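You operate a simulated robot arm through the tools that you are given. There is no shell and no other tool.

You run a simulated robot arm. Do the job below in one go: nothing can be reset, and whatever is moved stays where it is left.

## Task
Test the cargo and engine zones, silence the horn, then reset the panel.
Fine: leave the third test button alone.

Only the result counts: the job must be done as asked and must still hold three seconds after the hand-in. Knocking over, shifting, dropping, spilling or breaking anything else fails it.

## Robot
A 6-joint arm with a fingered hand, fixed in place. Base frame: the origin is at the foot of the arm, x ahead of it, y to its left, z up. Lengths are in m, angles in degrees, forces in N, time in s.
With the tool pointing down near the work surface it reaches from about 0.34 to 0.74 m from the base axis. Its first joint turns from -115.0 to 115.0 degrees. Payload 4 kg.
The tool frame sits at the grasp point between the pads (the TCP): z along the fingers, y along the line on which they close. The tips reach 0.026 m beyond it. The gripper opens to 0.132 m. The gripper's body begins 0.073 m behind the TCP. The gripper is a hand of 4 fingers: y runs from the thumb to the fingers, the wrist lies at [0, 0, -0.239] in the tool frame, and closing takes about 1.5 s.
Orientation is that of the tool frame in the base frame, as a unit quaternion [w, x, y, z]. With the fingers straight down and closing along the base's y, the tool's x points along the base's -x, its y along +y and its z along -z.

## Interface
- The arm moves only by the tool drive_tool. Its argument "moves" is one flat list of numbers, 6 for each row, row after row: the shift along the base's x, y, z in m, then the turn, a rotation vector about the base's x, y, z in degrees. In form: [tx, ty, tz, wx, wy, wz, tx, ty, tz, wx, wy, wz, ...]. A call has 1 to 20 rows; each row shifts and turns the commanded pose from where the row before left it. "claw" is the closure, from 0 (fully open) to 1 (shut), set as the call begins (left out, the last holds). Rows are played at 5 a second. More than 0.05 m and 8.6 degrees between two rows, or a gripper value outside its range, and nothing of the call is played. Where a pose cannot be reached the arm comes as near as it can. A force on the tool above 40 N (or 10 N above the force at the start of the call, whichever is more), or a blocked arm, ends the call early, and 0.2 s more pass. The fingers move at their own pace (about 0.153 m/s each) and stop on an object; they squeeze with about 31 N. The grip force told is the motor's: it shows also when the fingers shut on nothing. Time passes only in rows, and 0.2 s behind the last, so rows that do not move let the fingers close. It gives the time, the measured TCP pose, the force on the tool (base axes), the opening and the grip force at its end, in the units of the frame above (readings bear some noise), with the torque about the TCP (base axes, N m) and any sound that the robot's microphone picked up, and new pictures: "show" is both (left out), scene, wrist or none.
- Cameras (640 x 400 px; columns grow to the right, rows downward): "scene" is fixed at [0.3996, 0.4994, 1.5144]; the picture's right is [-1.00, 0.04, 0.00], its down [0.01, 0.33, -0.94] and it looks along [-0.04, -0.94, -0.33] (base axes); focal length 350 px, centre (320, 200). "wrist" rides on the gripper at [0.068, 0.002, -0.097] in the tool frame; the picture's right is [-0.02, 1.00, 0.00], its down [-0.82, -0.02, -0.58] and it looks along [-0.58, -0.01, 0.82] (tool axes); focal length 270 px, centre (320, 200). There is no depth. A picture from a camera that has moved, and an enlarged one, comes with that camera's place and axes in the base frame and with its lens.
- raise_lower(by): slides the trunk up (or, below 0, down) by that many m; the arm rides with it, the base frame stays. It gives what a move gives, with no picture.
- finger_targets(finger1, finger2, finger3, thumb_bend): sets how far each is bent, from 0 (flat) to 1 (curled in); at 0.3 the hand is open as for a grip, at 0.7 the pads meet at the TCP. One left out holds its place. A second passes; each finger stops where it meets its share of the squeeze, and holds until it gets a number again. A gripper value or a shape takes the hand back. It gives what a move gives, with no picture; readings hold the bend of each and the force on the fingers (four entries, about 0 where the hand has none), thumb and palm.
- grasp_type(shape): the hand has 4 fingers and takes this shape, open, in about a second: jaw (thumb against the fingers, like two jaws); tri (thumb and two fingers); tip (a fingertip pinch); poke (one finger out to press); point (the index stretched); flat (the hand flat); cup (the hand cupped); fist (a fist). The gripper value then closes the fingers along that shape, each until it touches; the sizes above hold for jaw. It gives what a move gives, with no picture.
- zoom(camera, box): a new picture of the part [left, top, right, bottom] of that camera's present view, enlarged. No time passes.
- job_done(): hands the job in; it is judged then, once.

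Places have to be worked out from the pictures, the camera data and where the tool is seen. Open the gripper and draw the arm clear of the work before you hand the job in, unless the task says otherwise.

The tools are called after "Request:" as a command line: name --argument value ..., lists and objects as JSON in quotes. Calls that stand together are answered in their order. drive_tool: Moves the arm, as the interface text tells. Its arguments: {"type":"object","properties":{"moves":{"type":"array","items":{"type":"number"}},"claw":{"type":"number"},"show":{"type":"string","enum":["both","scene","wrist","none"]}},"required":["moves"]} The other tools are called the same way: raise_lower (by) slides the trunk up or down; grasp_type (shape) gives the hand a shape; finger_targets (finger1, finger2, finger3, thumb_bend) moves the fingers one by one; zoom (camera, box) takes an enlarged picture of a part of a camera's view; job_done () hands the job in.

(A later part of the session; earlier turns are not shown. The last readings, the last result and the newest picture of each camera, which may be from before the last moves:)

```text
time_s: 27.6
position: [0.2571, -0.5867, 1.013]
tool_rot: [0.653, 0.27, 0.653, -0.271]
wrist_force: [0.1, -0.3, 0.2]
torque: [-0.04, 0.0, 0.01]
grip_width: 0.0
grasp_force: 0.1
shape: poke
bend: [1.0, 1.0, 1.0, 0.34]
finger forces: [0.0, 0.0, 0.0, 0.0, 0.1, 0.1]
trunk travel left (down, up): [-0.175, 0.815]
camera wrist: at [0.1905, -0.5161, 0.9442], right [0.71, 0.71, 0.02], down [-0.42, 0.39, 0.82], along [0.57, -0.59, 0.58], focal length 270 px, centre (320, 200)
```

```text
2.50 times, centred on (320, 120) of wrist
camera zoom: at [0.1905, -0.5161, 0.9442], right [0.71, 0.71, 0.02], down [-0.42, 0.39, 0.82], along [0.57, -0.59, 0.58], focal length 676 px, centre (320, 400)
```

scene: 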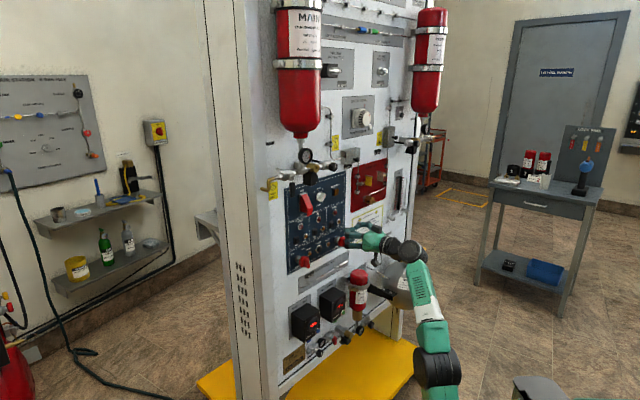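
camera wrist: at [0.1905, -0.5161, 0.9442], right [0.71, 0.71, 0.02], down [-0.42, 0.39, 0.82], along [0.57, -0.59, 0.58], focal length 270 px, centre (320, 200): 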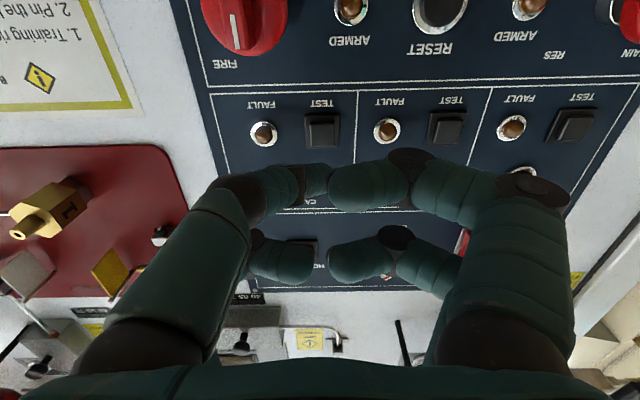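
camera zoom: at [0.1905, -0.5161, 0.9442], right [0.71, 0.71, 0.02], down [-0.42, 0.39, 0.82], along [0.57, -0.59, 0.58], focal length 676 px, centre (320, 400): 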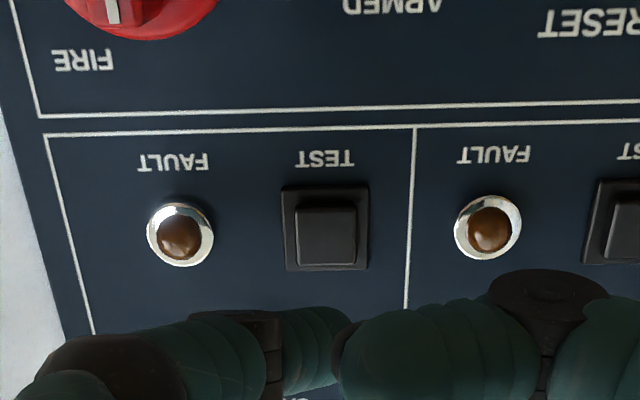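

The tip is about 0.048 m off the panel, laterally aligned and 2-3 mm high relative to the cargo TEST. I correct downward slightly and advance 0.03 m to just short of contact.

Request:
drive_tool --moves '[0.007, -0.007, -0.002, 0, 0, 0, 0.007, -0.007, 0, 0, 0, 0, 0.007, -0.007, 0, 0, 0, 0, 0, 0, 0, 0, 0, 0]' --show "wrist"

Request:
zoom --camera "scene" --box '[310, 205, 380, 255]'

Request:
zoom --camera "wrist" --box '[220, 60, 420, 200]'

```text
time_s: 28.6
position: [0.274, -0.6061, 1.0055]
tool_rot: [0.653, 0.271, 0.653, -0.272]
wrist_force: [0.2, -0.6, -0.5]
torque: [0.01, -0.02, 0.01]
grip_width: 0.0001
grasp_force: 0.0
shape: poke
bend: [1.0, 1.0, 1.0, 0.34]
finger forces: [0.0, 0.0, 0.1, 0.0, 0.1, 0.0]
out of reach, approached as far as the arm can: row 3
trunk travel left (down, up): [-0.175, 0.815]
camera wrist: at [0.2091, -0.5351, 0.937], right [0.71, 0.71, 0.02], down [-0.42, 0.4, 0.82], along [0.57, -0.59, 0.58], focal length 270 px, centre (320, 200)
```

wrist: 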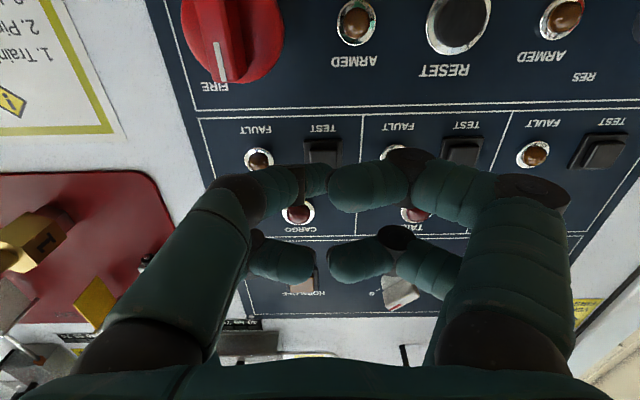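

```text
8.00 times, centred on (345, 230) of scene
camera zoom: at [0.3996, 0.4994, 1.5144], right [-1.0, 0.04, 0.0], down [0.01, 0.33, -0.94], along [-0.04, -0.94, -0.33], focal length 2802 px, centre (120, -40)
```

zoom: 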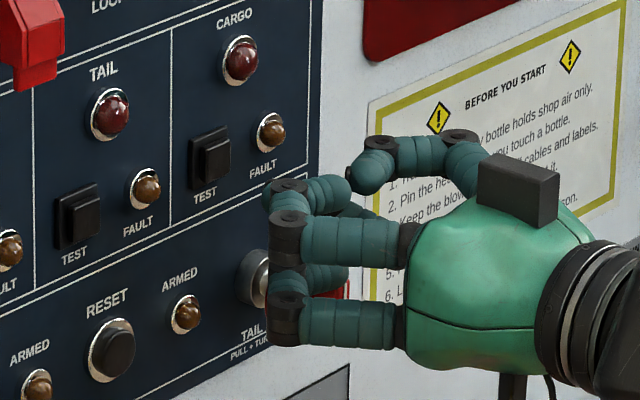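

```text
2.86 times, centred on (320, 130) of wrist
camera zoom: at [0.2091, -0.5351, 0.937], right [0.71, 0.71, 0.02], down [-0.42, 0.4, 0.82], along [0.57, -0.59, 0.58], focal length 772 px, centre (320, 400)
```

zoom: 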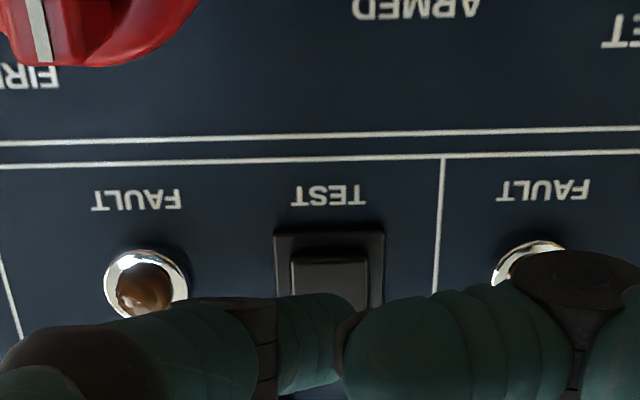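

The arm reached full extension just short of contact, so it needs a higher shoulder. The views also disagree by a few mm on where the thumb tip is, because another finger hides it. I back off, raise the trunk 0.06 m while lowering the arm the same amount, and straighten the thumb so the tip is visible.

Request:
drive_tool --moves '[-0.013, 0.013, 0, 0, 0, 0, -0.013, 0.013, 0, 0, 0, 0, -0.013, 0.013, 0, 0, 0, 0, -0.013, 0.013, 0, 0, 0, 0]' --show "none"

Request:
raise_lower --by 0.06

Request:
drive_tool --moves '[0, 0, -0.019, 0, 0, 0, 0, 0, -0.019, 0, 0, 0, 0, 0, -0.019, 0, 0, 0]' --show "none"

Request:
finger_targets --thumb_bend 0.15

Request:
drive_tool --moves '[0, 0, 0, 0, 0, 0]' --show "both"

Request:
zoom --camera "scene" --box '[330, 215, 410, 270]'

```text
time_s: 29.6
position: [0.2232, -0.5717, 1.0302]
tool_rot: [0.653, 0.27, 0.654, -0.271]
wrist_force: [-0.3, 0.4, -0.1]
torque: [-0.03, 0.01, 0.01]
grip_width: 0.0
grasp_force: 0.1
shape: poke
bend: [1.0, 1.0, 1.0, 0.34]
finger forces: [0.0, 0.0, 0.0, 0.0, 0.0, 0.0]
out of reach, approached as far as the arm can: row 1, 2, 3, 4
trunk travel left (down, up): [-0.175, 0.815]
```

```text
time_s: 30.6
position: [0.2229, -0.572, 1.0907]
tool_rot: [0.653, 0.27, 0.654, -0.27]
wrist_force: [0.0, 0.3, 0.7]
torque: [0.02, 0.04, -0.02]
grip_width: 0.0
grasp_force: 0.0
shape: poke
bend: [1.0, 1.0, 1.0, 0.34]
finger forces: [0.1, 0.0, 0.0, 0.0, 0.0, 0.0]
trunk travel left (down, up): [-0.235, 0.755]
```

```text
time_s: 31.4
position: [0.2242, -0.5983, 1.0674]
tool_rot: [0.653, 0.269, 0.655, -0.269]
wrist_force: [-0.2, 0.1, -0.1]
torque: [0.01, 0.03, 0.0]
grip_width: 0.0
grasp_force: 0.0
shape: poke
bend: [1.0, 1.0, 1.0, 0.34]
finger forces: [0.0, 0.0, 0.1, 0.0, 0.1, 0.0]
out of reach, approached as far as the arm can: row 1, 2, 3
trunk travel left (down, up): [-0.235, 0.755]
```

```text
time_s: 32.5
position: [0.223, -0.5996, 1.0694]
tool_rot: [0.653, 0.27, 0.655, -0.27]
wrist_force: [0.1, 0.4, 0.1]
torque: [-0.02, 0.0, 0.01]
grip_width: 0.0895
grasp_force: 0.0
shape: fingers
bend: [1.0, 1.0, 1.0, 0.15]
finger forces: [0.0, 0.0, 0.0, 0.0, 0.0, 0.0]
trunk travel left (down, up): [-0.235, 0.755]
```

```text
time_s: 32.9
position: [0.2242, -0.5989, 1.068]
tool_rot: [0.652, 0.27, 0.655, -0.27]
wrist_force: [0.0, 0.1, -0.1]
torque: [0.05, -0.01, 0.0]
grip_width: 0.0894
grasp_force: 0.1
shape: fingers
bend: [1.0, 1.0, 1.0, 0.15]
finger forces: [0.1, 0.1, 0.0, 0.1, 0.0, 0.0]
trunk travel left (down, up): [-0.235, 0.755]
camera wrist: at [0.1575, -0.5283, 1.0], right [0.7, 0.71, 0.02], down [-0.42, 0.39, 0.82], along [0.57, -0.59, 0.58], focal length 270 px, centre (320, 200)
```

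scene: 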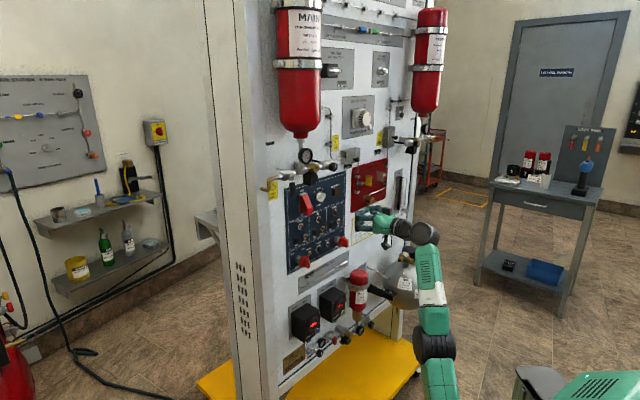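
wrist: 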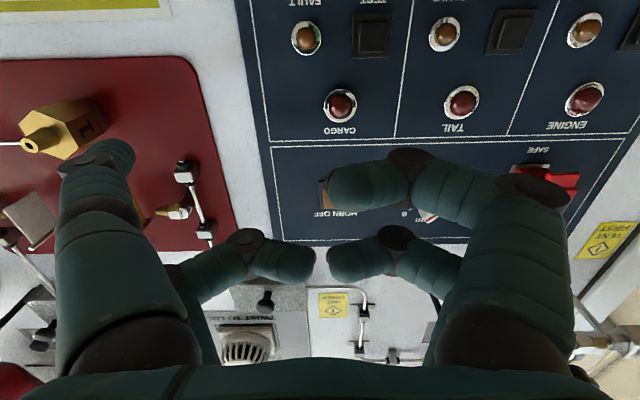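

```text
7.27 times, centred on (370, 242) of scene
camera zoom: at [0.3996, 0.4994, 1.5144], right [-1.0, 0.04, 0.0], down [0.01, 0.33, -0.94], along [-0.04, -0.94, -0.33], focal length 2547 px, centre (-44, -109)
```

zoom: 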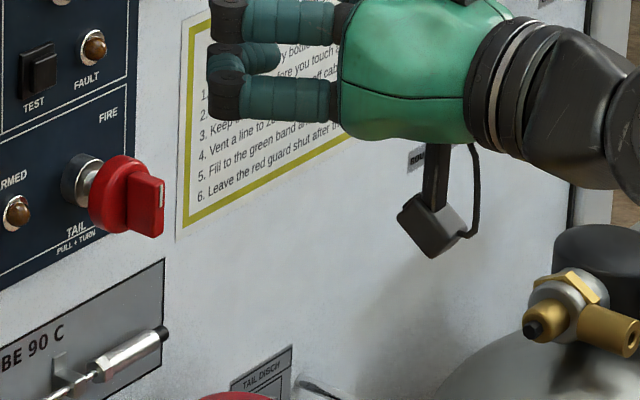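

Backing off slid strangely because the elbow was nearly straight, and the thumb at 0.15 now splays far to the side near the brass valve. Raising the trunk should have relieved the extension, so I move gently back, down and sideways to a free staging point, checking tracking.

Request:
drive_tool --moves '[0, 0.01, 0, 0, 0, 0, 0, 0.012, -0.012, 0, 0, 0, 0, 0.012, -0.012, 0, 0, 0, 0, 0.012, -0.012, 0, 0, 0]' --show "both"

```text
time_s: 33.9
position: [0.223, -0.5561, 1.0364]
tool_rot: [0.653, 0.27, 0.654, -0.271]
wrist_force: [-0.2, -0.6, 0.3]
torque: [-0.01, 0.03, 0.06]
grip_width: 0.0894
grasp_force: 0.0
shape: fingers
bend: [1.0, 1.0, 1.0, 0.15]
finger forces: [0.0, 0.0, 0.1, 0.1, 0.1, 0.0]
out of reach, approached as far as the arm can: row 1, 2
trunk travel left (down, up): [-0.235, 0.755]
camera wrist: at [0.1571, -0.4867, 0.9693], right [0.71, 0.71, 0.02], down [-0.42, 0.39, 0.82], along [0.57, -0.59, 0.58], focal length 270 px, centre (320, 200)
```

scene: 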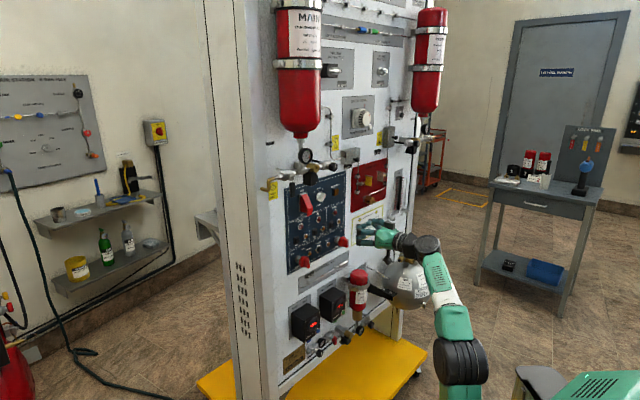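
wrist: 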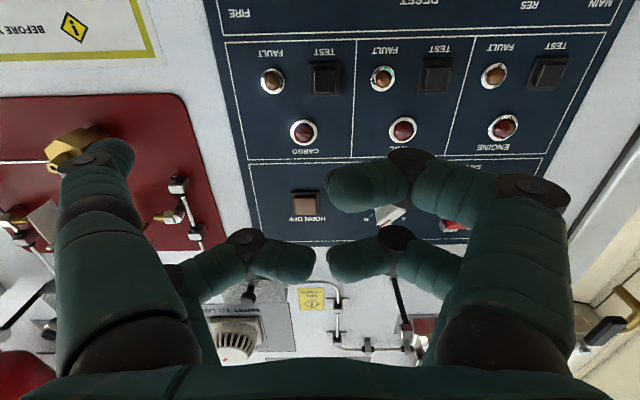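

The last rows tracked fine, so the elbow is bent again, and the hand is at u≈-0.236, w≈0.118, z≈1.036. I bring the thumb back to an intermediate bend so its tip shows near the centre.

Request:
finger_targets --thumb_bend 0.3

Request:
drive_tool --moves '[0, 0, -0.013, 0, 0, 0, 0, 0, -0.013, 0, 0, 0, 0, 0, 0, 0, 0, 0]' --show "wrist"

Request:
zoom --camera "scene" --box '[330, 205, 410, 260]'

Request:
zoom --camera "wrist" --box '[180, 60, 440, 230]'

```text
time_s: 34.9
position: [0.224, -0.5568, 1.0373]
tool_rot: [0.653, 0.27, 0.654, -0.271]
wrist_force: [0.4, -0.4, 0.4]
torque: [0.02, 0.01, -0.07]
grip_width: 0.0785
grasp_force: 0.1
shape: fingers
bend: [1.0, 1.0, 1.0, 0.3]
finger forces: [0.1, 0.1, 0.1, 0.0, 0.0, 0.1]
trunk travel left (down, up): [-0.235, 0.755]
```

```text
time_s: 35.6
position: [0.2222, -0.5572, 1.0118]
tool_rot: [0.653, 0.27, 0.654, -0.272]
wrist_force: [0.1, 0.6, -0.9]
torque: [-0.01, -0.02, 0.02]
grip_width: 0.0786
grasp_force: 0.1
shape: fingers
bend: [1.0, 1.0, 1.0, 0.3]
finger forces: [0.0, 0.1, 0.1, 0.0, 0.0, 0.0]
trunk travel left (down, up): [-0.235, 0.755]
camera wrist: at [0.1572, -0.4864, 0.9433], right [0.71, 0.71, 0.02], down [-0.42, 0.39, 0.82], along [0.57, -0.59, 0.58], focal length 270 px, centre (320, 200)
```

wrist: 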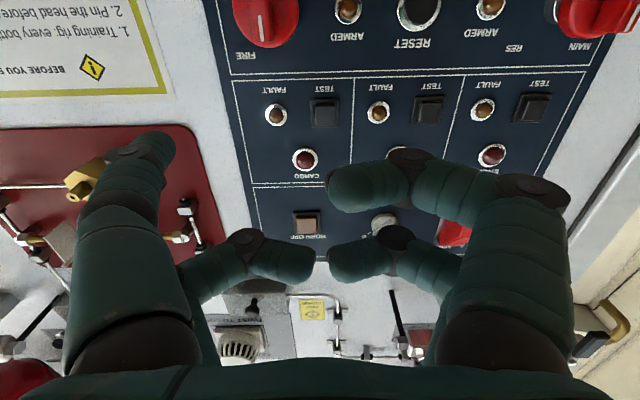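

```text
7.27 times, centred on (370, 232) of scene
camera zoom: at [0.3996, 0.4994, 1.5144], right [-1.0, 0.04, 0.0], down [0.01, 0.33, -0.94], along [-0.04, -0.94, -0.33], focal length 2547 px, centre (-44, -36)
```

zoom: 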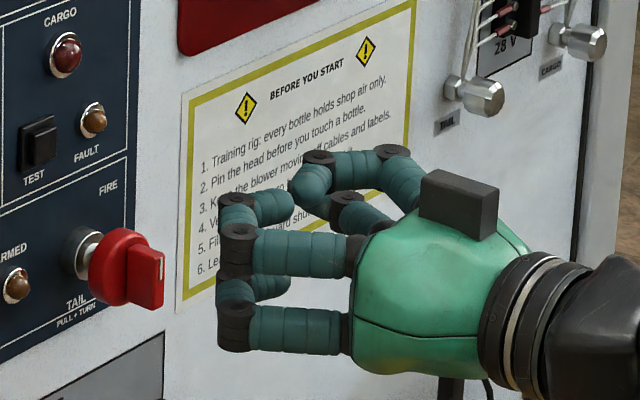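

```text
2.35 times, centred on (310, 145) of wrist
camera zoom: at [0.1572, -0.4864, 0.9433], right [0.71, 0.71, 0.02], down [-0.42, 0.39, 0.82], along [0.57, -0.59, 0.58], focal length 636 px, centre (344, 329)
```

zoom: 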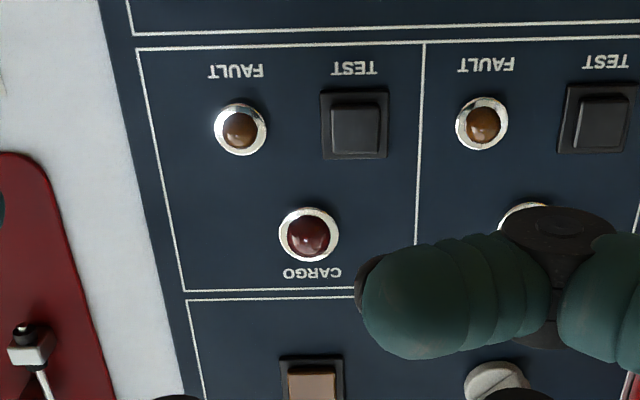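

At 0.3 the thumb is wide open, and by the hand's definition the pads meet at 0.7. I set the thumb to 0.6 so its tip comes near the tool axis but stays in view of the wrist camera.

Request:
finger_targets --thumb_bend 0.6

Request:
drive_tool --moves '[0, 0, 0, 0, 0, 0]' --show "wrist"

Request:
zoom --camera "scene" --box '[330, 205, 410, 260]'

Request:
zoom --camera "wrist" --box '[180, 60, 440, 230]'

```text
time_s: 36.6
position: [0.223, -0.5579, 1.0127]
tool_rot: [0.653, 0.27, 0.654, -0.27]
wrist_force: [-0.2, 0.5, 0.0]
torque: [0.02, -0.05, 0.0]
grip_width: 0.0406
grasp_force: 0.0
shape: fingers
bend: [1.0, 1.0, 1.0, 0.6]
finger forces: [0.0, 0.0, 0.0, 0.0, 0.0, 0.0]
trunk travel left (down, up): [-0.235, 0.755]
```

```text
time_s: 37.0
position: [0.2225, -0.5569, 1.0119]
tool_rot: [0.653, 0.269, 0.654, -0.271]
wrist_force: [0.3, 0.1, 0.1]
torque: [0.03, -0.05, -0.03]
grip_width: 0.0407
grasp_force: 0.1
shape: fingers
bend: [1.0, 1.0, 1.0, 0.6]
finger forces: [0.0, 0.0, 0.0, 0.1, 0.0, 0.1]
trunk travel left (down, up): [-0.235, 0.755]
camera wrist: at [0.1572, -0.4865, 0.9433], right [0.71, 0.71, 0.02], down [-0.42, 0.39, 0.82], along [0.57, -0.59, 0.58], focal length 270 px, centre (320, 200)
```

wrist: 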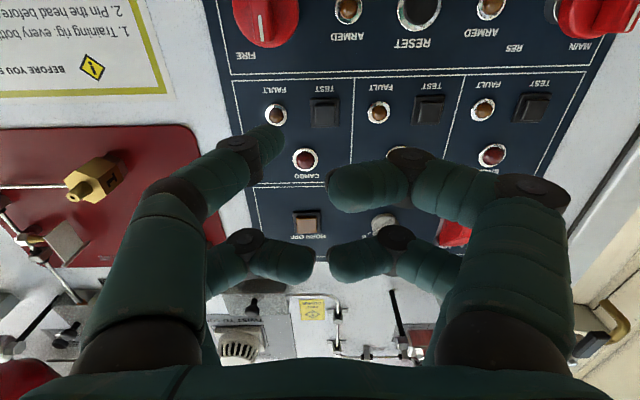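

```text
7.27 times, centred on (370, 232) of scene
camera zoom: at [0.3996, 0.4994, 1.5144], right [-1.0, 0.04, 0.0], down [0.01, 0.33, -0.94], along [-0.04, -0.94, -0.33], focal length 2547 px, centre (-44, -36)
```

zoom: 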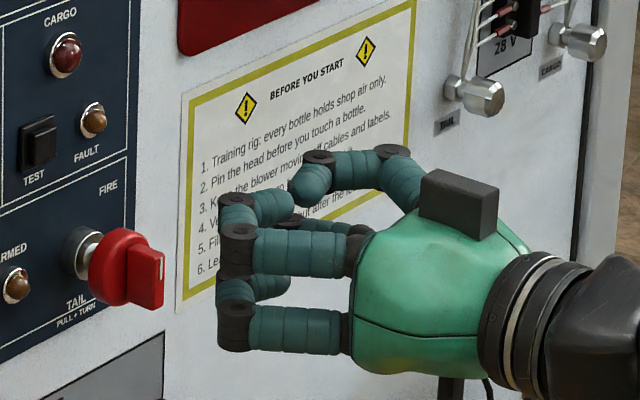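

```text
2.35 times, centred on (310, 145) of wrist
camera zoom: at [0.1572, -0.4865, 0.9433], right [0.71, 0.71, 0.02], down [-0.42, 0.39, 0.82], along [0.57, -0.59, 0.58], focal length 636 px, centre (344, 329)
```

zoom: 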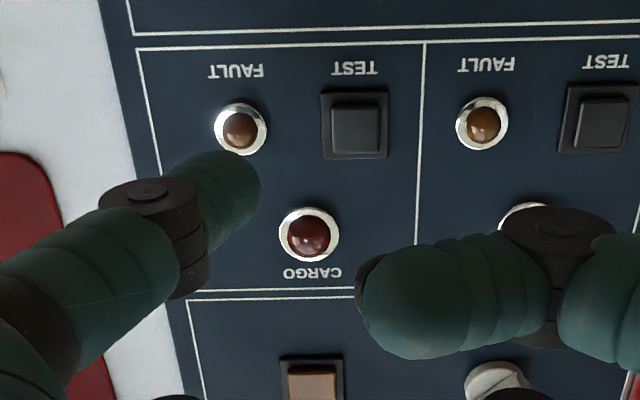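

With the thumb at 0.6 its tip is clearly visible, near wrist pixel (271,139). I judge it to be at about (X=+0.02, Y=-0.021, z≈0.019-0.027) in the tool frame, with the other joints well behind. I shift the hand so this tip lines up with cargo TEST and close to about 0.03 m from it.

Request:
drive_tool --moves '[0.0134, -0.0045, 0.0044, 0, 0, 0, 0.0134, -0.0045, 0.0044, 0, 0, 0, 0.0134, -0.0045, 0.0044, 0, 0, 0, 0.0134, -0.0045, 0.0044, 0, 0, 0, 0, 0, 0, 0, 0, 0]' --show "wrist"

Request:
zoom --camera "scene" --box '[305, 200, 385, 255]'

Request:
zoom --camera "wrist" --box '[180, 60, 380, 190]'

```text
time_s: 38.2
position: [0.2773, -0.576, 1.0291]
tool_rot: [0.653, 0.271, 0.653, -0.271]
wrist_force: [0.0, -0.4, 0.4]
torque: [0.0, -0.02, 0.01]
grip_width: 0.0405
grasp_force: 0.0
shape: fingers
bend: [1.0, 1.0, 1.0, 0.6]
finger forces: [0.0, 0.0, 0.1, 0.0, 0.0, 0.0]
trunk travel left (down, up): [-0.235, 0.755]
camera wrist: at [0.2112, -0.5056, 0.9608], right [0.71, 0.71, 0.02], down [-0.42, 0.39, 0.82], along [0.57, -0.59, 0.58], focal length 270 px, centre (320, 200)
```

wrist: 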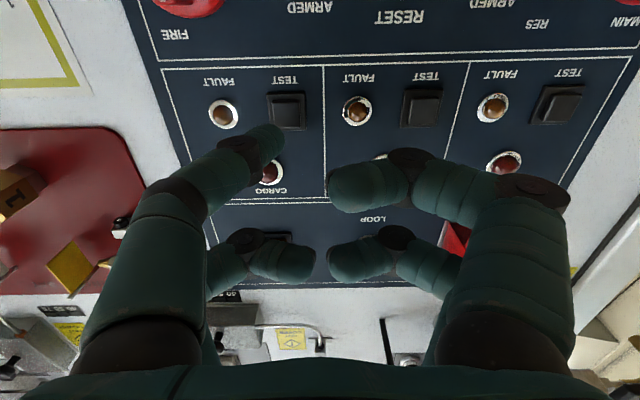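

```text
7.27 times, centred on (345, 228) of scene
camera zoom: at [0.3996, 0.4994, 1.5144], right [-1.0, 0.04, 0.0], down [0.01, 0.33, -0.94], along [-0.04, -0.94, -0.33], focal length 2547 px, centre (138, 0)
```

zoom: 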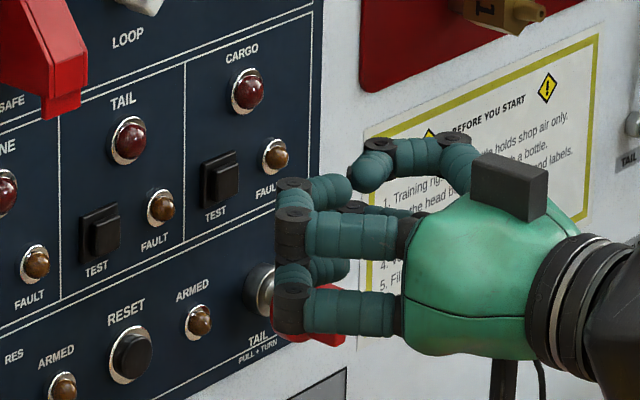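

```text
3.08 times, centred on (280, 125) of wrist
camera zoom: at [0.2112, -0.5056, 0.9608], right [0.71, 0.71, 0.02], down [-0.42, 0.39, 0.82], along [0.57, -0.59, 0.58], focal length 832 px, centre (443, 431)
```

zoom: 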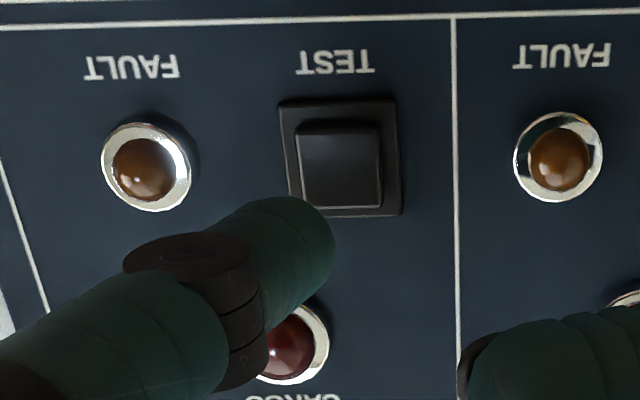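

The tip lines up vertically, and by projection it would land about 3 mm left of the cap centre. I shift 3 mm along +u and advance 0.015 m, then re-check.

Request:
drive_tool --moves '[0.0021, 0.0021, 0, 0, 0, 0, 0.0053, -0.0053, 0, 0, 0, 0, 0.0053, -0.0053, 0, 0, 0, 0, 0, 0, 0, 0, 0, 0]' --show "none"

Request:
zoom --camera "wrist" --box '[180, 60, 380, 190]'

Request:
zoom --camera "scene" --box '[310, 205, 370, 245]'

```text
time_s: 39.2
position: [0.2892, -0.5834, 1.0306]
tool_rot: [0.654, 0.269, 0.654, -0.27]
wrist_force: [0.3, 0.3, -0.6]
torque: [-0.03, -0.01, 0.03]
grip_width: 0.041
grasp_force: 0.0
shape: fingers
bend: [1.0, 1.0, 1.0, 0.6]
finger forces: [0.0, 0.0, 0.1, 0.0, 0.0, 0.1]
trunk travel left (down, up): [-0.235, 0.755]
```

```text
3.08 times, centred on (280, 125) of wrist
camera zoom: at [0.224, -0.5131, 0.9613], right [0.71, 0.71, 0.02], down [-0.42, 0.39, 0.82], along [0.57, -0.59, 0.58], focal length 832 px, centre (443, 431)
```

zoom: 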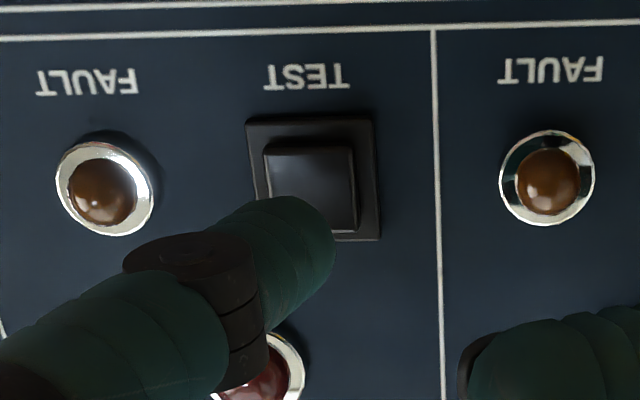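

```text
10.00 times, centred on (340, 225) of scene
camera zoom: at [0.3996, 0.4994, 1.5144], right [-1.0, 0.04, 0.0], down [0.01, 0.33, -0.94], along [-0.04, -0.94, -0.33], focal length 3503 px, centre (120, -50)
```

zoom: 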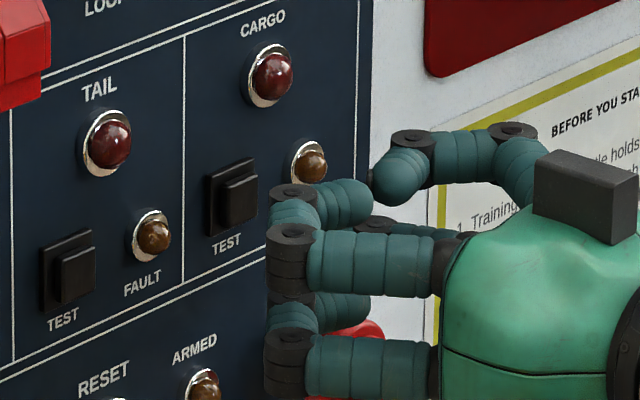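

The alignment projects to within about 1 mm of the cap centre at contact. I advance 12 mm in 3 mm steps while watching force and the lamp.

Request:
drive_tool --moves '[0.0021, -0.0021, 0, 0, 0, 0, 0.0021, -0.0021, 0, 0, 0, 0, 0.0021, -0.0021, 0, 0, 0, 0, 0.0021, -0.0021, 0, 0, 0, 0]' --show "none"

Request:
zoom --camera "wrist" --box '[180, 60, 380, 190]'

Request:
zoom --camera "scene" --box '[310, 205, 370, 245]'

```text
time_s: 40.2
position: [0.2986, -0.5914, 1.0303]
tool_rot: [0.653, 0.269, 0.654, -0.271]
wrist_force: [-0.9, 0.3, 0.6]
torque: [-0.03, 0.0, -0.02]
grip_width: 0.041
grasp_force: 0.0
shape: fingers
bend: [1.0, 1.0, 1.0, 0.6]
finger forces: [0.0, 0.0, 0.0, 0.1, 0.0, 0.0]
trunk travel left (down, up): [-0.235, 0.755]
```

```text
3.08 times, centred on (280, 125) of wrist
camera zoom: at [0.2325, -0.5208, 0.9613], right [0.71, 0.71, 0.02], down [-0.42, 0.39, 0.82], along [0.57, -0.59, 0.58], focal length 832 px, centre (443, 431)
```

zoom: 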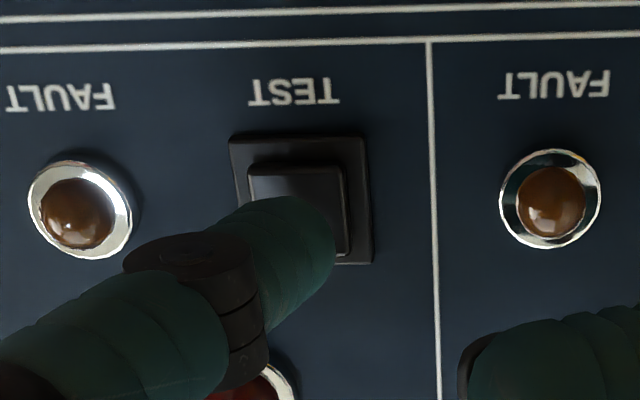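

```text
10.00 times, centred on (340, 225) of scene
camera zoom: at [0.3996, 0.4994, 1.5144], right [-1.0, 0.04, 0.0], down [0.01, 0.33, -0.94], along [-0.04, -0.94, -0.33], focal length 3503 px, centre (120, -50)
```

zoom: 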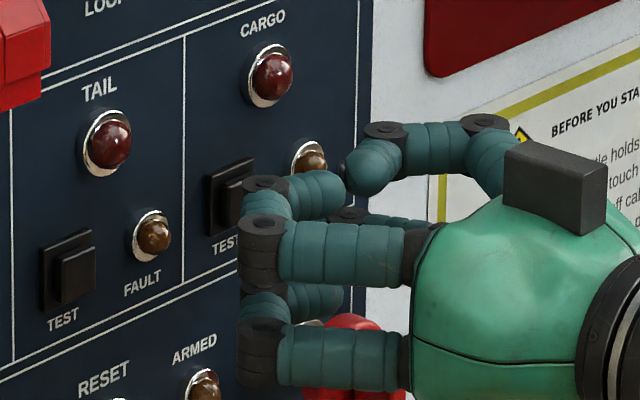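

No contact force yet and the cap is almost fully covered by the tip. I continue in 2 mm steps.

Request:
drive_tool --moves '[0.0014, -0.0014, 0, 0, 0, 0, 0.0014, -0.0014, 0, 0, 0, 0, 0.0014, -0.0014, 0, 0, 0, 0]' --show "none"

Request:
zoom --camera "wrist" --box '[180, 60, 380, 190]'

Request:
zoom --camera "scene" --box '[310, 205, 370, 245]'

```text
time_s: 41.0
position: [0.3028, -0.5963, 1.0298]
tool_rot: [0.653, 0.27, 0.654, -0.271]
wrist_force: [-0.1, -0.1, -0.2]
torque: [0.02, 0.05, 0.02]
grip_width: 0.0403
grasp_force: 0.0
shape: fingers
bend: [1.0, 1.0, 1.0, 0.6]
finger forces: [0.0, 0.0, 0.1, 0.1, 0.1, 0.0]
trunk travel left (down, up): [-0.235, 0.755]
```

```text
3.08 times, centred on (280, 125) of wrist
camera zoom: at [0.2365, -0.5252, 0.9606], right [0.71, 0.71, 0.02], down [-0.42, 0.39, 0.82], along [0.57, -0.59, 0.58], focal length 832 px, centre (443, 431)
```

zoom: 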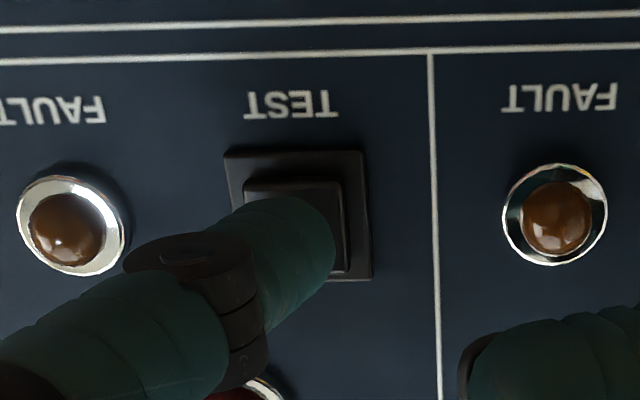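

```text
10.00 times, centred on (340, 225) of scene
camera zoom: at [0.3996, 0.4994, 1.5144], right [-1.0, 0.04, 0.0], down [0.01, 0.33, -0.94], along [-0.04, -0.94, -0.33], focal length 3503 px, centre (120, -50)
```

zoom: 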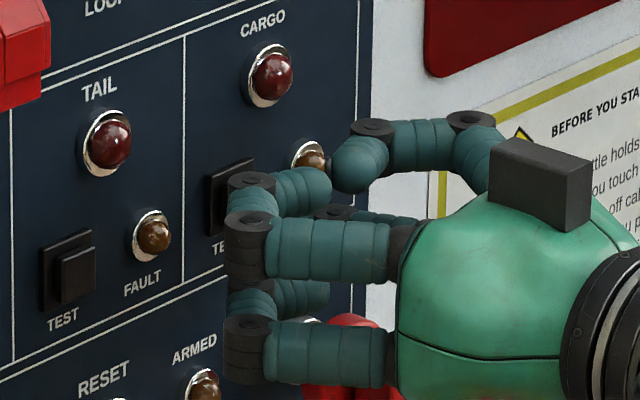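

There is still no contact, and the cap centre is now right behind the tip. I continue in 2 mm steps.

Request:
drive_tool --moves '[0.0014, -0.0014, 0, 0, 0, 0, 0.0014, -0.0014, 0, 0, 0, 0]' --show "none"

Request:
zoom --camera "wrist" --box '[180, 60, 380, 190]'

Request:
zoom --camera "scene" --box '[310, 205, 370, 245]'

```text
time_s: 41.6
position: [0.3052, -0.5984, 1.0309]
tool_rot: [0.653, 0.27, 0.654, -0.27]
wrist_force: [0.1, 0.3, 0.3]
torque: [-0.03, 0.03, -0.02]
grip_width: 0.0406
grasp_force: 0.0
shape: fingers
bend: [1.0, 1.0, 1.0, 0.6]
finger forces: [0.0, 0.0, 0.0, 0.0, 0.0, 0.0]
trunk travel left (down, up): [-0.235, 0.755]
```

```text
3.08 times, centred on (280, 125) of wrist
camera zoom: at [0.2394, -0.528, 0.9611], right [0.71, 0.71, 0.02], down [-0.42, 0.39, 0.82], along [0.57, -0.59, 0.58], focal length 832 px, centre (443, 431)
```

zoom: 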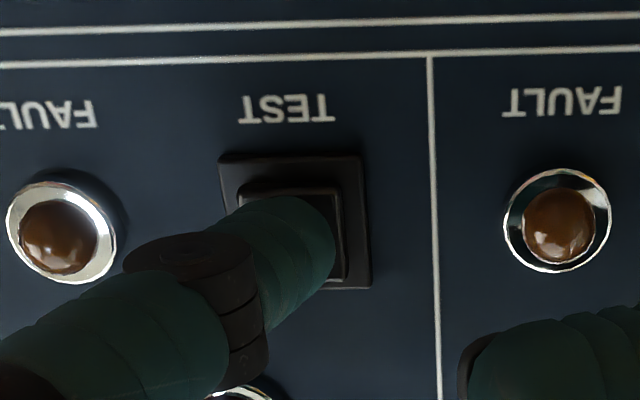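

```text
10.00 times, centred on (340, 225) of scene
camera zoom: at [0.3996, 0.4994, 1.5144], right [-1.0, 0.04, 0.0], down [0.01, 0.33, -0.94], along [-0.04, -0.94, -0.33], focal length 3503 px, centre (120, -50)
```

zoom: 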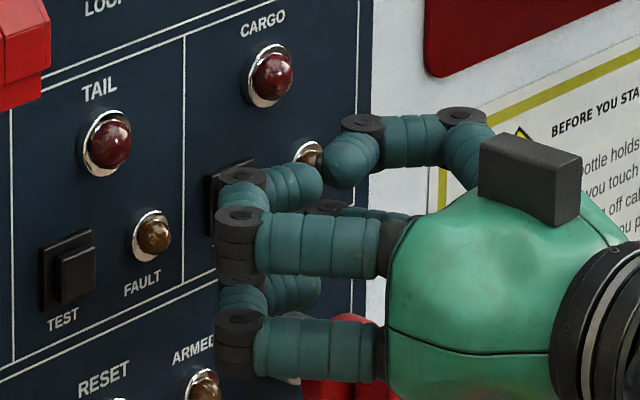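

The tool is at w≈0.030 with no contact, and the cap is centred behind the tip. I continue another 4 mm.

Request:
drive_tool --moves '[0.0014, -0.0014, 0, 0, 0, 0, 0.0014, -0.0014, 0, 0, 0, 0]' --show "none"

Request:
zoom --camera "wrist" --box '[180, 60, 380, 190]'

Request:
zoom --camera "scene" --box '[310, 205, 370, 245]'

```text
time_s: 42.2
position: [0.3068, -0.6015, 1.0279]
tool_rot: [0.653, 0.269, 0.654, -0.271]
wrist_force: [-0.2, -0.1, 0.7]
torque: [0.01, 0.04, -0.03]
grip_width: 0.0405
grasp_force: 0.7
shape: fingers
bend: [1.0, 1.0, 1.0, 0.6]
finger forces: [0.1, 0.0, 0.1, 0.0, 1.0, 0.0]
trunk travel left (down, up): [-0.235, 0.755]
```

```text
3.08 times, centred on (280, 125) of wrist
camera zoom: at [0.2418, -0.5309, 0.9605], right [0.71, 0.71, 0.02], down [-0.42, 0.39, 0.82], along [0.57, -0.59, 0.58], focal length 832 px, centre (443, 431)
```

zoom: 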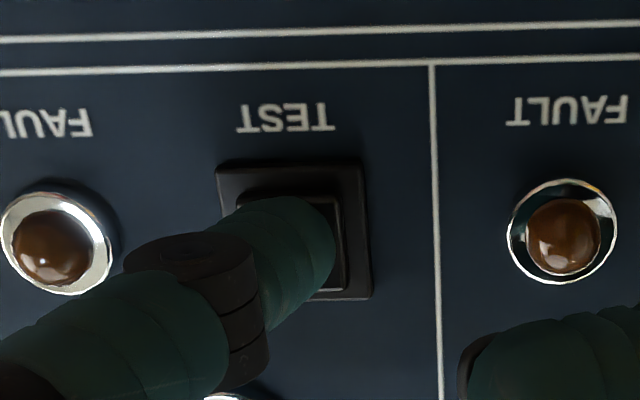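

```text
10.00 times, centred on (340, 225) of scene
camera zoom: at [0.3996, 0.4994, 1.5144], right [-1.0, 0.04, 0.0], down [0.01, 0.33, -0.94], along [-0.04, -0.94, -0.33], focal length 3503 px, centre (120, -50)
```

zoom: 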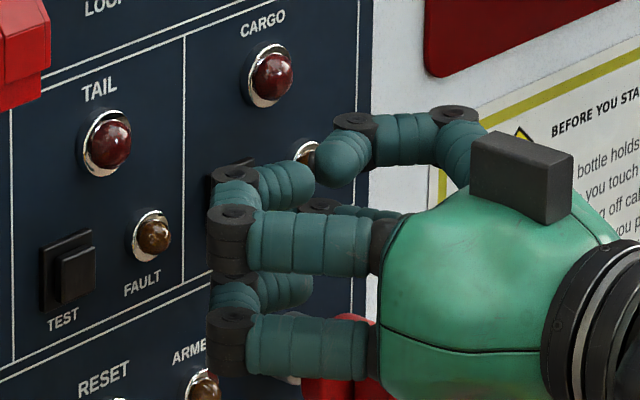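

The thumb force has risen to 1.0 N, which is first contact with the cap. I press on 2 mm at a time and watch for the lamp or sound.

Request:
drive_tool --moves '[0.0014, -0.0014, 0, 0, 0, 0, 0.0014, -0.0014, 0, 0, 0, 0, 0, 0, 0, 0, 0, 0]' --show "none"

Request:
zoom --camera "scene" --box '[300, 190, 370, 245]'

Request:
zoom --camera "wrist" --box '[180, 60, 380, 190]'

```text
time_s: 43.0
position: [0.3103, -0.6052, 1.0306]
tool_rot: [0.653, 0.27, 0.653, -0.271]
wrist_force: [-6.3, 5.1, -2.7]
torque: [0.14, 0.11, -0.21]
grip_width: 0.0399
grasp_force: 3.7
shape: fingers
bend: [1.0, 1.0, 1.0, 0.6]
finger forces: [0.0, 0.0, 0.0, 0.1, 8.0, 0.0]
trunk travel left (down, up): [-0.235, 0.755]
heard: click
```

```text
7.27 times, centred on (335, 218) of scene
camera zoom: at [0.3996, 0.4994, 1.5144], right [-1.0, 0.04, 0.0], down [0.01, 0.33, -0.94], along [-0.04, -0.94, -0.33], focal length 2547 px, centre (211, 73)
```

zoom: 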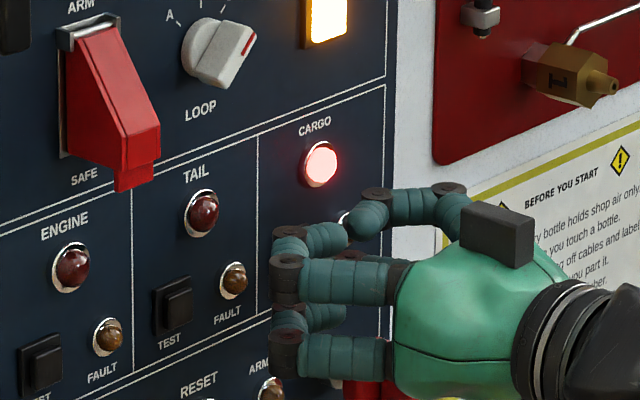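

```text
3.08 times, centred on (280, 125) of wrist
camera zoom: at [0.244, -0.5335, 0.9613], right [0.71, 0.71, 0.02], down [-0.42, 0.39, 0.82], along [0.57, -0.59, 0.58], focal length 832 px, centre (443, 431)
```

zoom: 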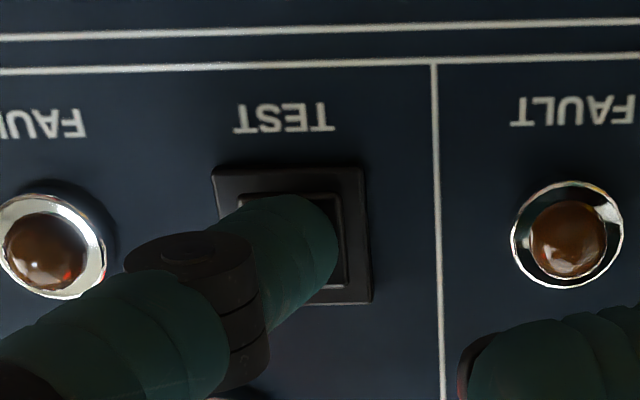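

The button clicked and the CARGO lamp lit, with HORN OFF also illuminated, so the cargo test registered. I retract straight back 0.06 m and check the lamp state.

Request:
drive_tool --moves '[-0.007, 0.007, 0, 0, 0, 0, -0.0118, 0.0118, 0, 0, 0, 0, -0.0118, 0.0118, 0, 0, 0, 0, -0.0118, 0.0118, 0, 0, 0, 0]' --show "both"

Request:
zoom --camera "scene" --box '[280, 170, 380, 280]'

```text
time_s: 44.0
position: [0.2672, -0.561, 1.0293]
tool_rot: [0.653, 0.27, 0.653, -0.271]
wrist_force: [-0.3, 0.4, 0.4]
torque: [0.02, 0.0, 0.04]
grip_width: 0.0403
grasp_force: 0.0
shape: fingers
bend: [1.0, 1.0, 1.0, 0.6]
finger forces: [0.0, 0.1, 0.0, 0.0, 0.0, 0.1]
trunk travel left (down, up): [-0.235, 0.755]
camera wrist: at [0.201, -0.4902, 0.9605], right [0.71, 0.71, 0.02], down [-0.42, 0.39, 0.82], along [0.57, -0.59, 0.58], focal length 270 px, centre (320, 200)
```

scene: 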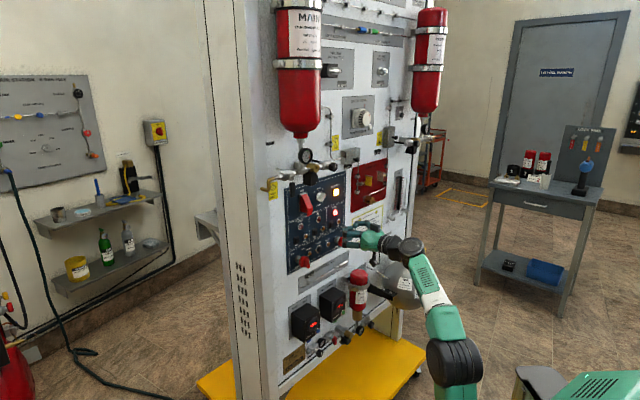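
wrist: 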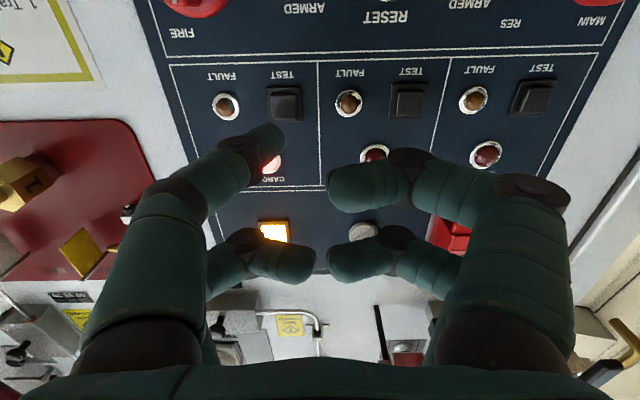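

```text
3.64 times, centred on (330, 225) of scene
camera zoom: at [0.3996, 0.4994, 1.5144], right [-1.0, 0.04, 0.0], down [0.01, 0.33, -0.94], along [-0.04, -0.94, -0.33], focal length 1274 px, centre (284, 109)
```

zoom: 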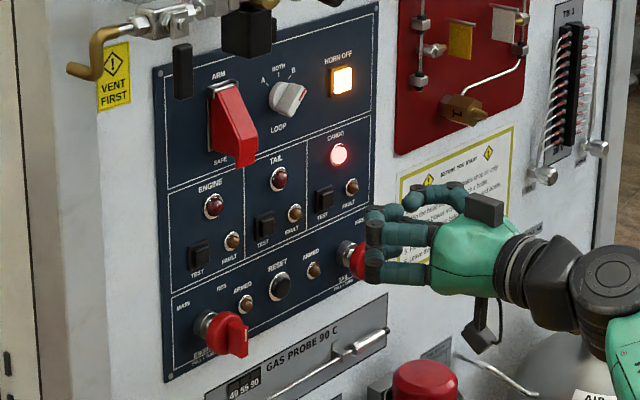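

The CARGO lamp stays lit and the horn light is on. Next I slide +0.163 m along u toward the ENGINE TEST column, keeping about 0.057 m of clearance from the caps.

Request:
drive_tool --moves '[0.0165, 0.0165, 0, 0, 0, 0, 0.0165, 0.0165, 0, 0, 0, 0, 0.0165, 0.0165, 0, 0, 0, 0, 0.0165, 0.0165, 0, 0, 0, 0, 0.0165, 0.0165, 0, 0, 0, 0, 0.0165, 0.0165, 0, 0, 0, 0, 0.0165, 0.0165, 0, 0, 0, 0, 0, 0, 0, 0, 0, 0]' --show "both"

Request:
zoom --camera "wrist" --box '[180, 60, 380, 190]'

```text
time_s: 45.9
position: [0.3817, -0.4448, 1.0305]
tool_rot: [0.653, 0.27, 0.654, -0.271]
wrist_force: [0.5, -0.1, 0.0]
torque: [-0.01, -0.01, -0.01]
grip_width: 0.0405
grasp_force: 0.1
shape: fingers
bend: [1.0, 1.0, 1.0, 0.6]
finger forces: [0.0, 0.0, 0.0, 0.1, 0.0, 0.0]
trunk travel left (down, up): [-0.235, 0.755]
camera wrist: at [0.3171, -0.3745, 0.9617], right [0.71, 0.71, 0.02], down [-0.42, 0.39, 0.82], along [0.57, -0.59, 0.58], focal length 270 px, centre (320, 200)
```

scene: 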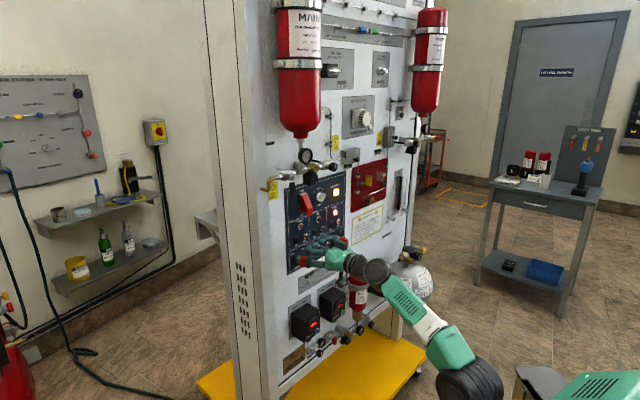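
wrist: 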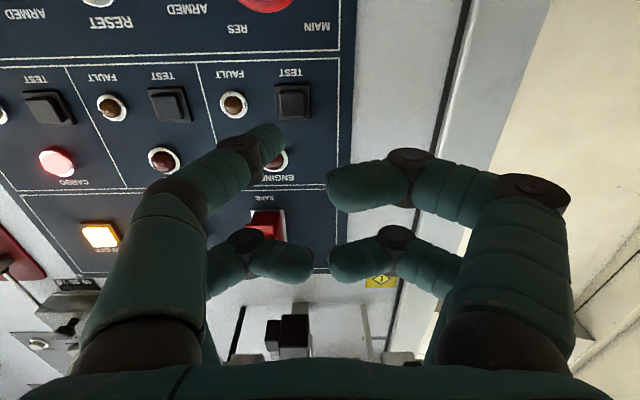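

```text
3.08 times, centred on (280, 125) of wrist
camera zoom: at [0.3171, -0.3745, 0.9617], right [0.71, 0.71, 0.02], down [-0.42, 0.39, 0.82], along [0.57, -0.59, 0.58], focal length 832 px, centre (443, 431)
```

zoom: 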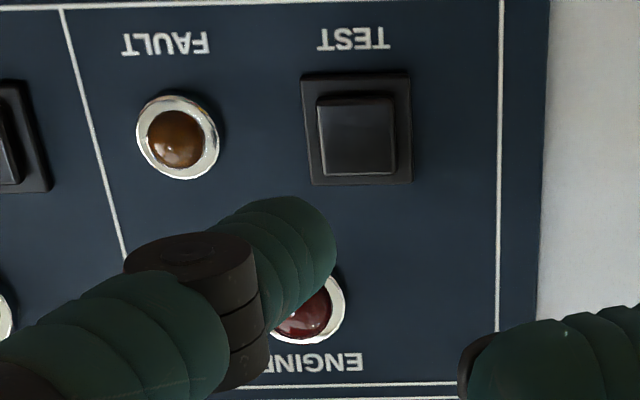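

The ENGINE TEST cap projects to about 4 mm right of the tip at contact, with vertical fine. I shift +3.5 mm along u and advance 0.045 m, stopping about 12 mm short of contact.

Request:
drive_tool --moves '[0.0025, 0.0025, 0.0005, 0, 0, 0, 0.008, -0.008, 0, 0, 0, 0, 0.008, -0.008, 0, 0, 0, 0, 0.008, -0.008, 0, 0, 0, 0, 0.008, -0.008, 0, 0, 0, 0, 0, 0, 0, 0, 0, 0]' --show "none"

Request:
zoom --camera "wrist" --box '[180, 60, 380, 190]'

Request:
zoom --camera "scene" --box '[270, 190, 370, 270]'

```text
time_s: 47.2
position: [0.4188, -0.4761, 1.0301]
tool_rot: [0.653, 0.269, 0.654, -0.271]
wrist_force: [1.0, 0.0, 0.3]
torque: [-0.01, -0.01, 0.0]
grip_width: 0.0405
grasp_force: 0.0
shape: fingers
bend: [1.0, 1.0, 1.0, 0.6]
finger forces: [0.1, 0.0, 0.0, 0.1, 0.0, 0.0]
trunk travel left (down, up): [-0.235, 0.755]
```

```text
3.08 times, centred on (280, 125) of wrist
camera zoom: at [0.3531, -0.4055, 0.9617], right [0.71, 0.71, 0.02], down [-0.42, 0.39, 0.82], along [0.57, -0.59, 0.58], focal length 832 px, centre (443, 431)
```

zoom: 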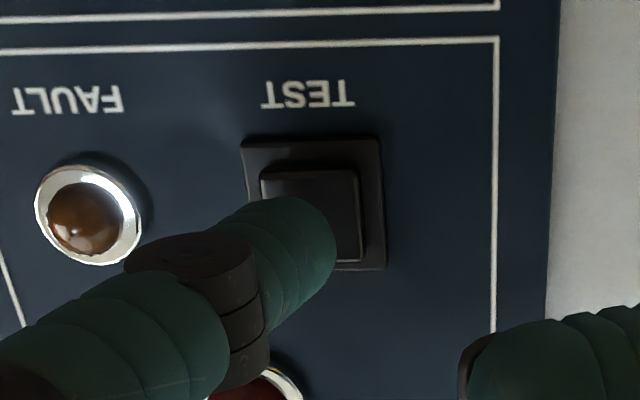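

```text
5.00 times, centred on (320, 230) of scene
camera zoom: at [0.3996, 0.4994, 1.5144], right [-1.0, 0.04, 0.0], down [0.01, 0.33, -0.94], along [-0.04, -0.94, -0.33], focal length 1751 px, centre (320, 50)
```

zoom: 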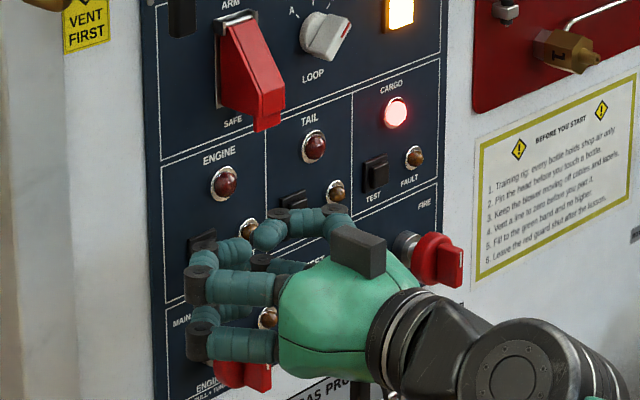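

The tip is well aligned with ENGINE TEST, with about 10 mm to go. I advance 8 mm, then press in small steps.

Request:
drive_tool --moves '[0.0014, -0.0014, 0, 0, 0, 0, 0.0014, -0.0014, 0, 0, 0, 0, 0.0014, -0.0014, 0, 0, 0, 0, 0.0014, -0.0014, 0, 0, 0, 0]' --show "none"

Request:
zoom --camera "wrist" --box '[180, 60, 380, 190]'

Request:
drive_tool --moves '[0.0014, -0.0014, 0, 0, 0, 0, 0.0014, -0.0014, 0, 0, 0, 0]' --show "none"

```text
time_s: 48.2
position: [0.4242, -0.4808, 1.0299]
tool_rot: [0.653, 0.271, 0.653, -0.272]
wrist_force: [0.1, -0.3, 0.0]
torque: [-0.02, 0.0, 0.01]
grip_width: 0.0405
grasp_force: 0.1
shape: fingers
bend: [1.0, 1.0, 1.0, 0.6]
finger forces: [0.0, 0.1, 0.1, 0.0, 0.0, 0.0]
trunk travel left (down, up): [-0.235, 0.755]
```

```text
3.08 times, centred on (280, 125) of wrist
camera zoom: at [0.3584, -0.4106, 0.9621], right [0.71, 0.71, 0.02], down [-0.42, 0.39, 0.82], along [0.57, -0.59, 0.58], focal length 832 px, centre (443, 431)
```

zoom: 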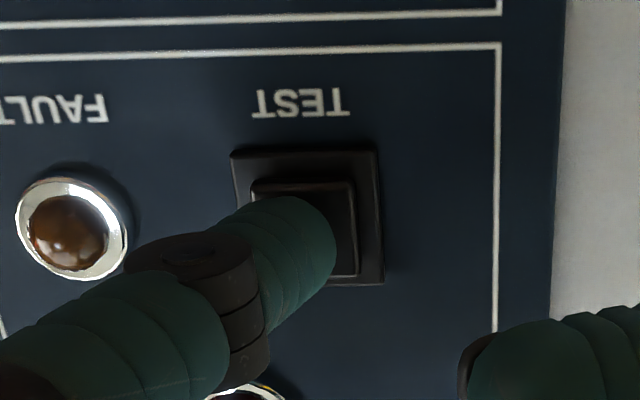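

```text
time_s: 48.9
position: [0.4267, -0.4836, 1.0312]
tool_rot: [0.653, 0.271, 0.653, -0.271]
wrist_force: [-1.4, 0.7, -0.7]
torque: [0.0, 0.04, -0.07]
grip_width: 0.0403
grasp_force: 1.0
shape: fingers
bend: [1.0, 1.0, 1.0, 0.6]
finger forces: [0.1, 0.0, 0.0, 0.0, 2.0, 0.1]
trunk travel left (down, up): [-0.235, 0.755]
heard: click
```

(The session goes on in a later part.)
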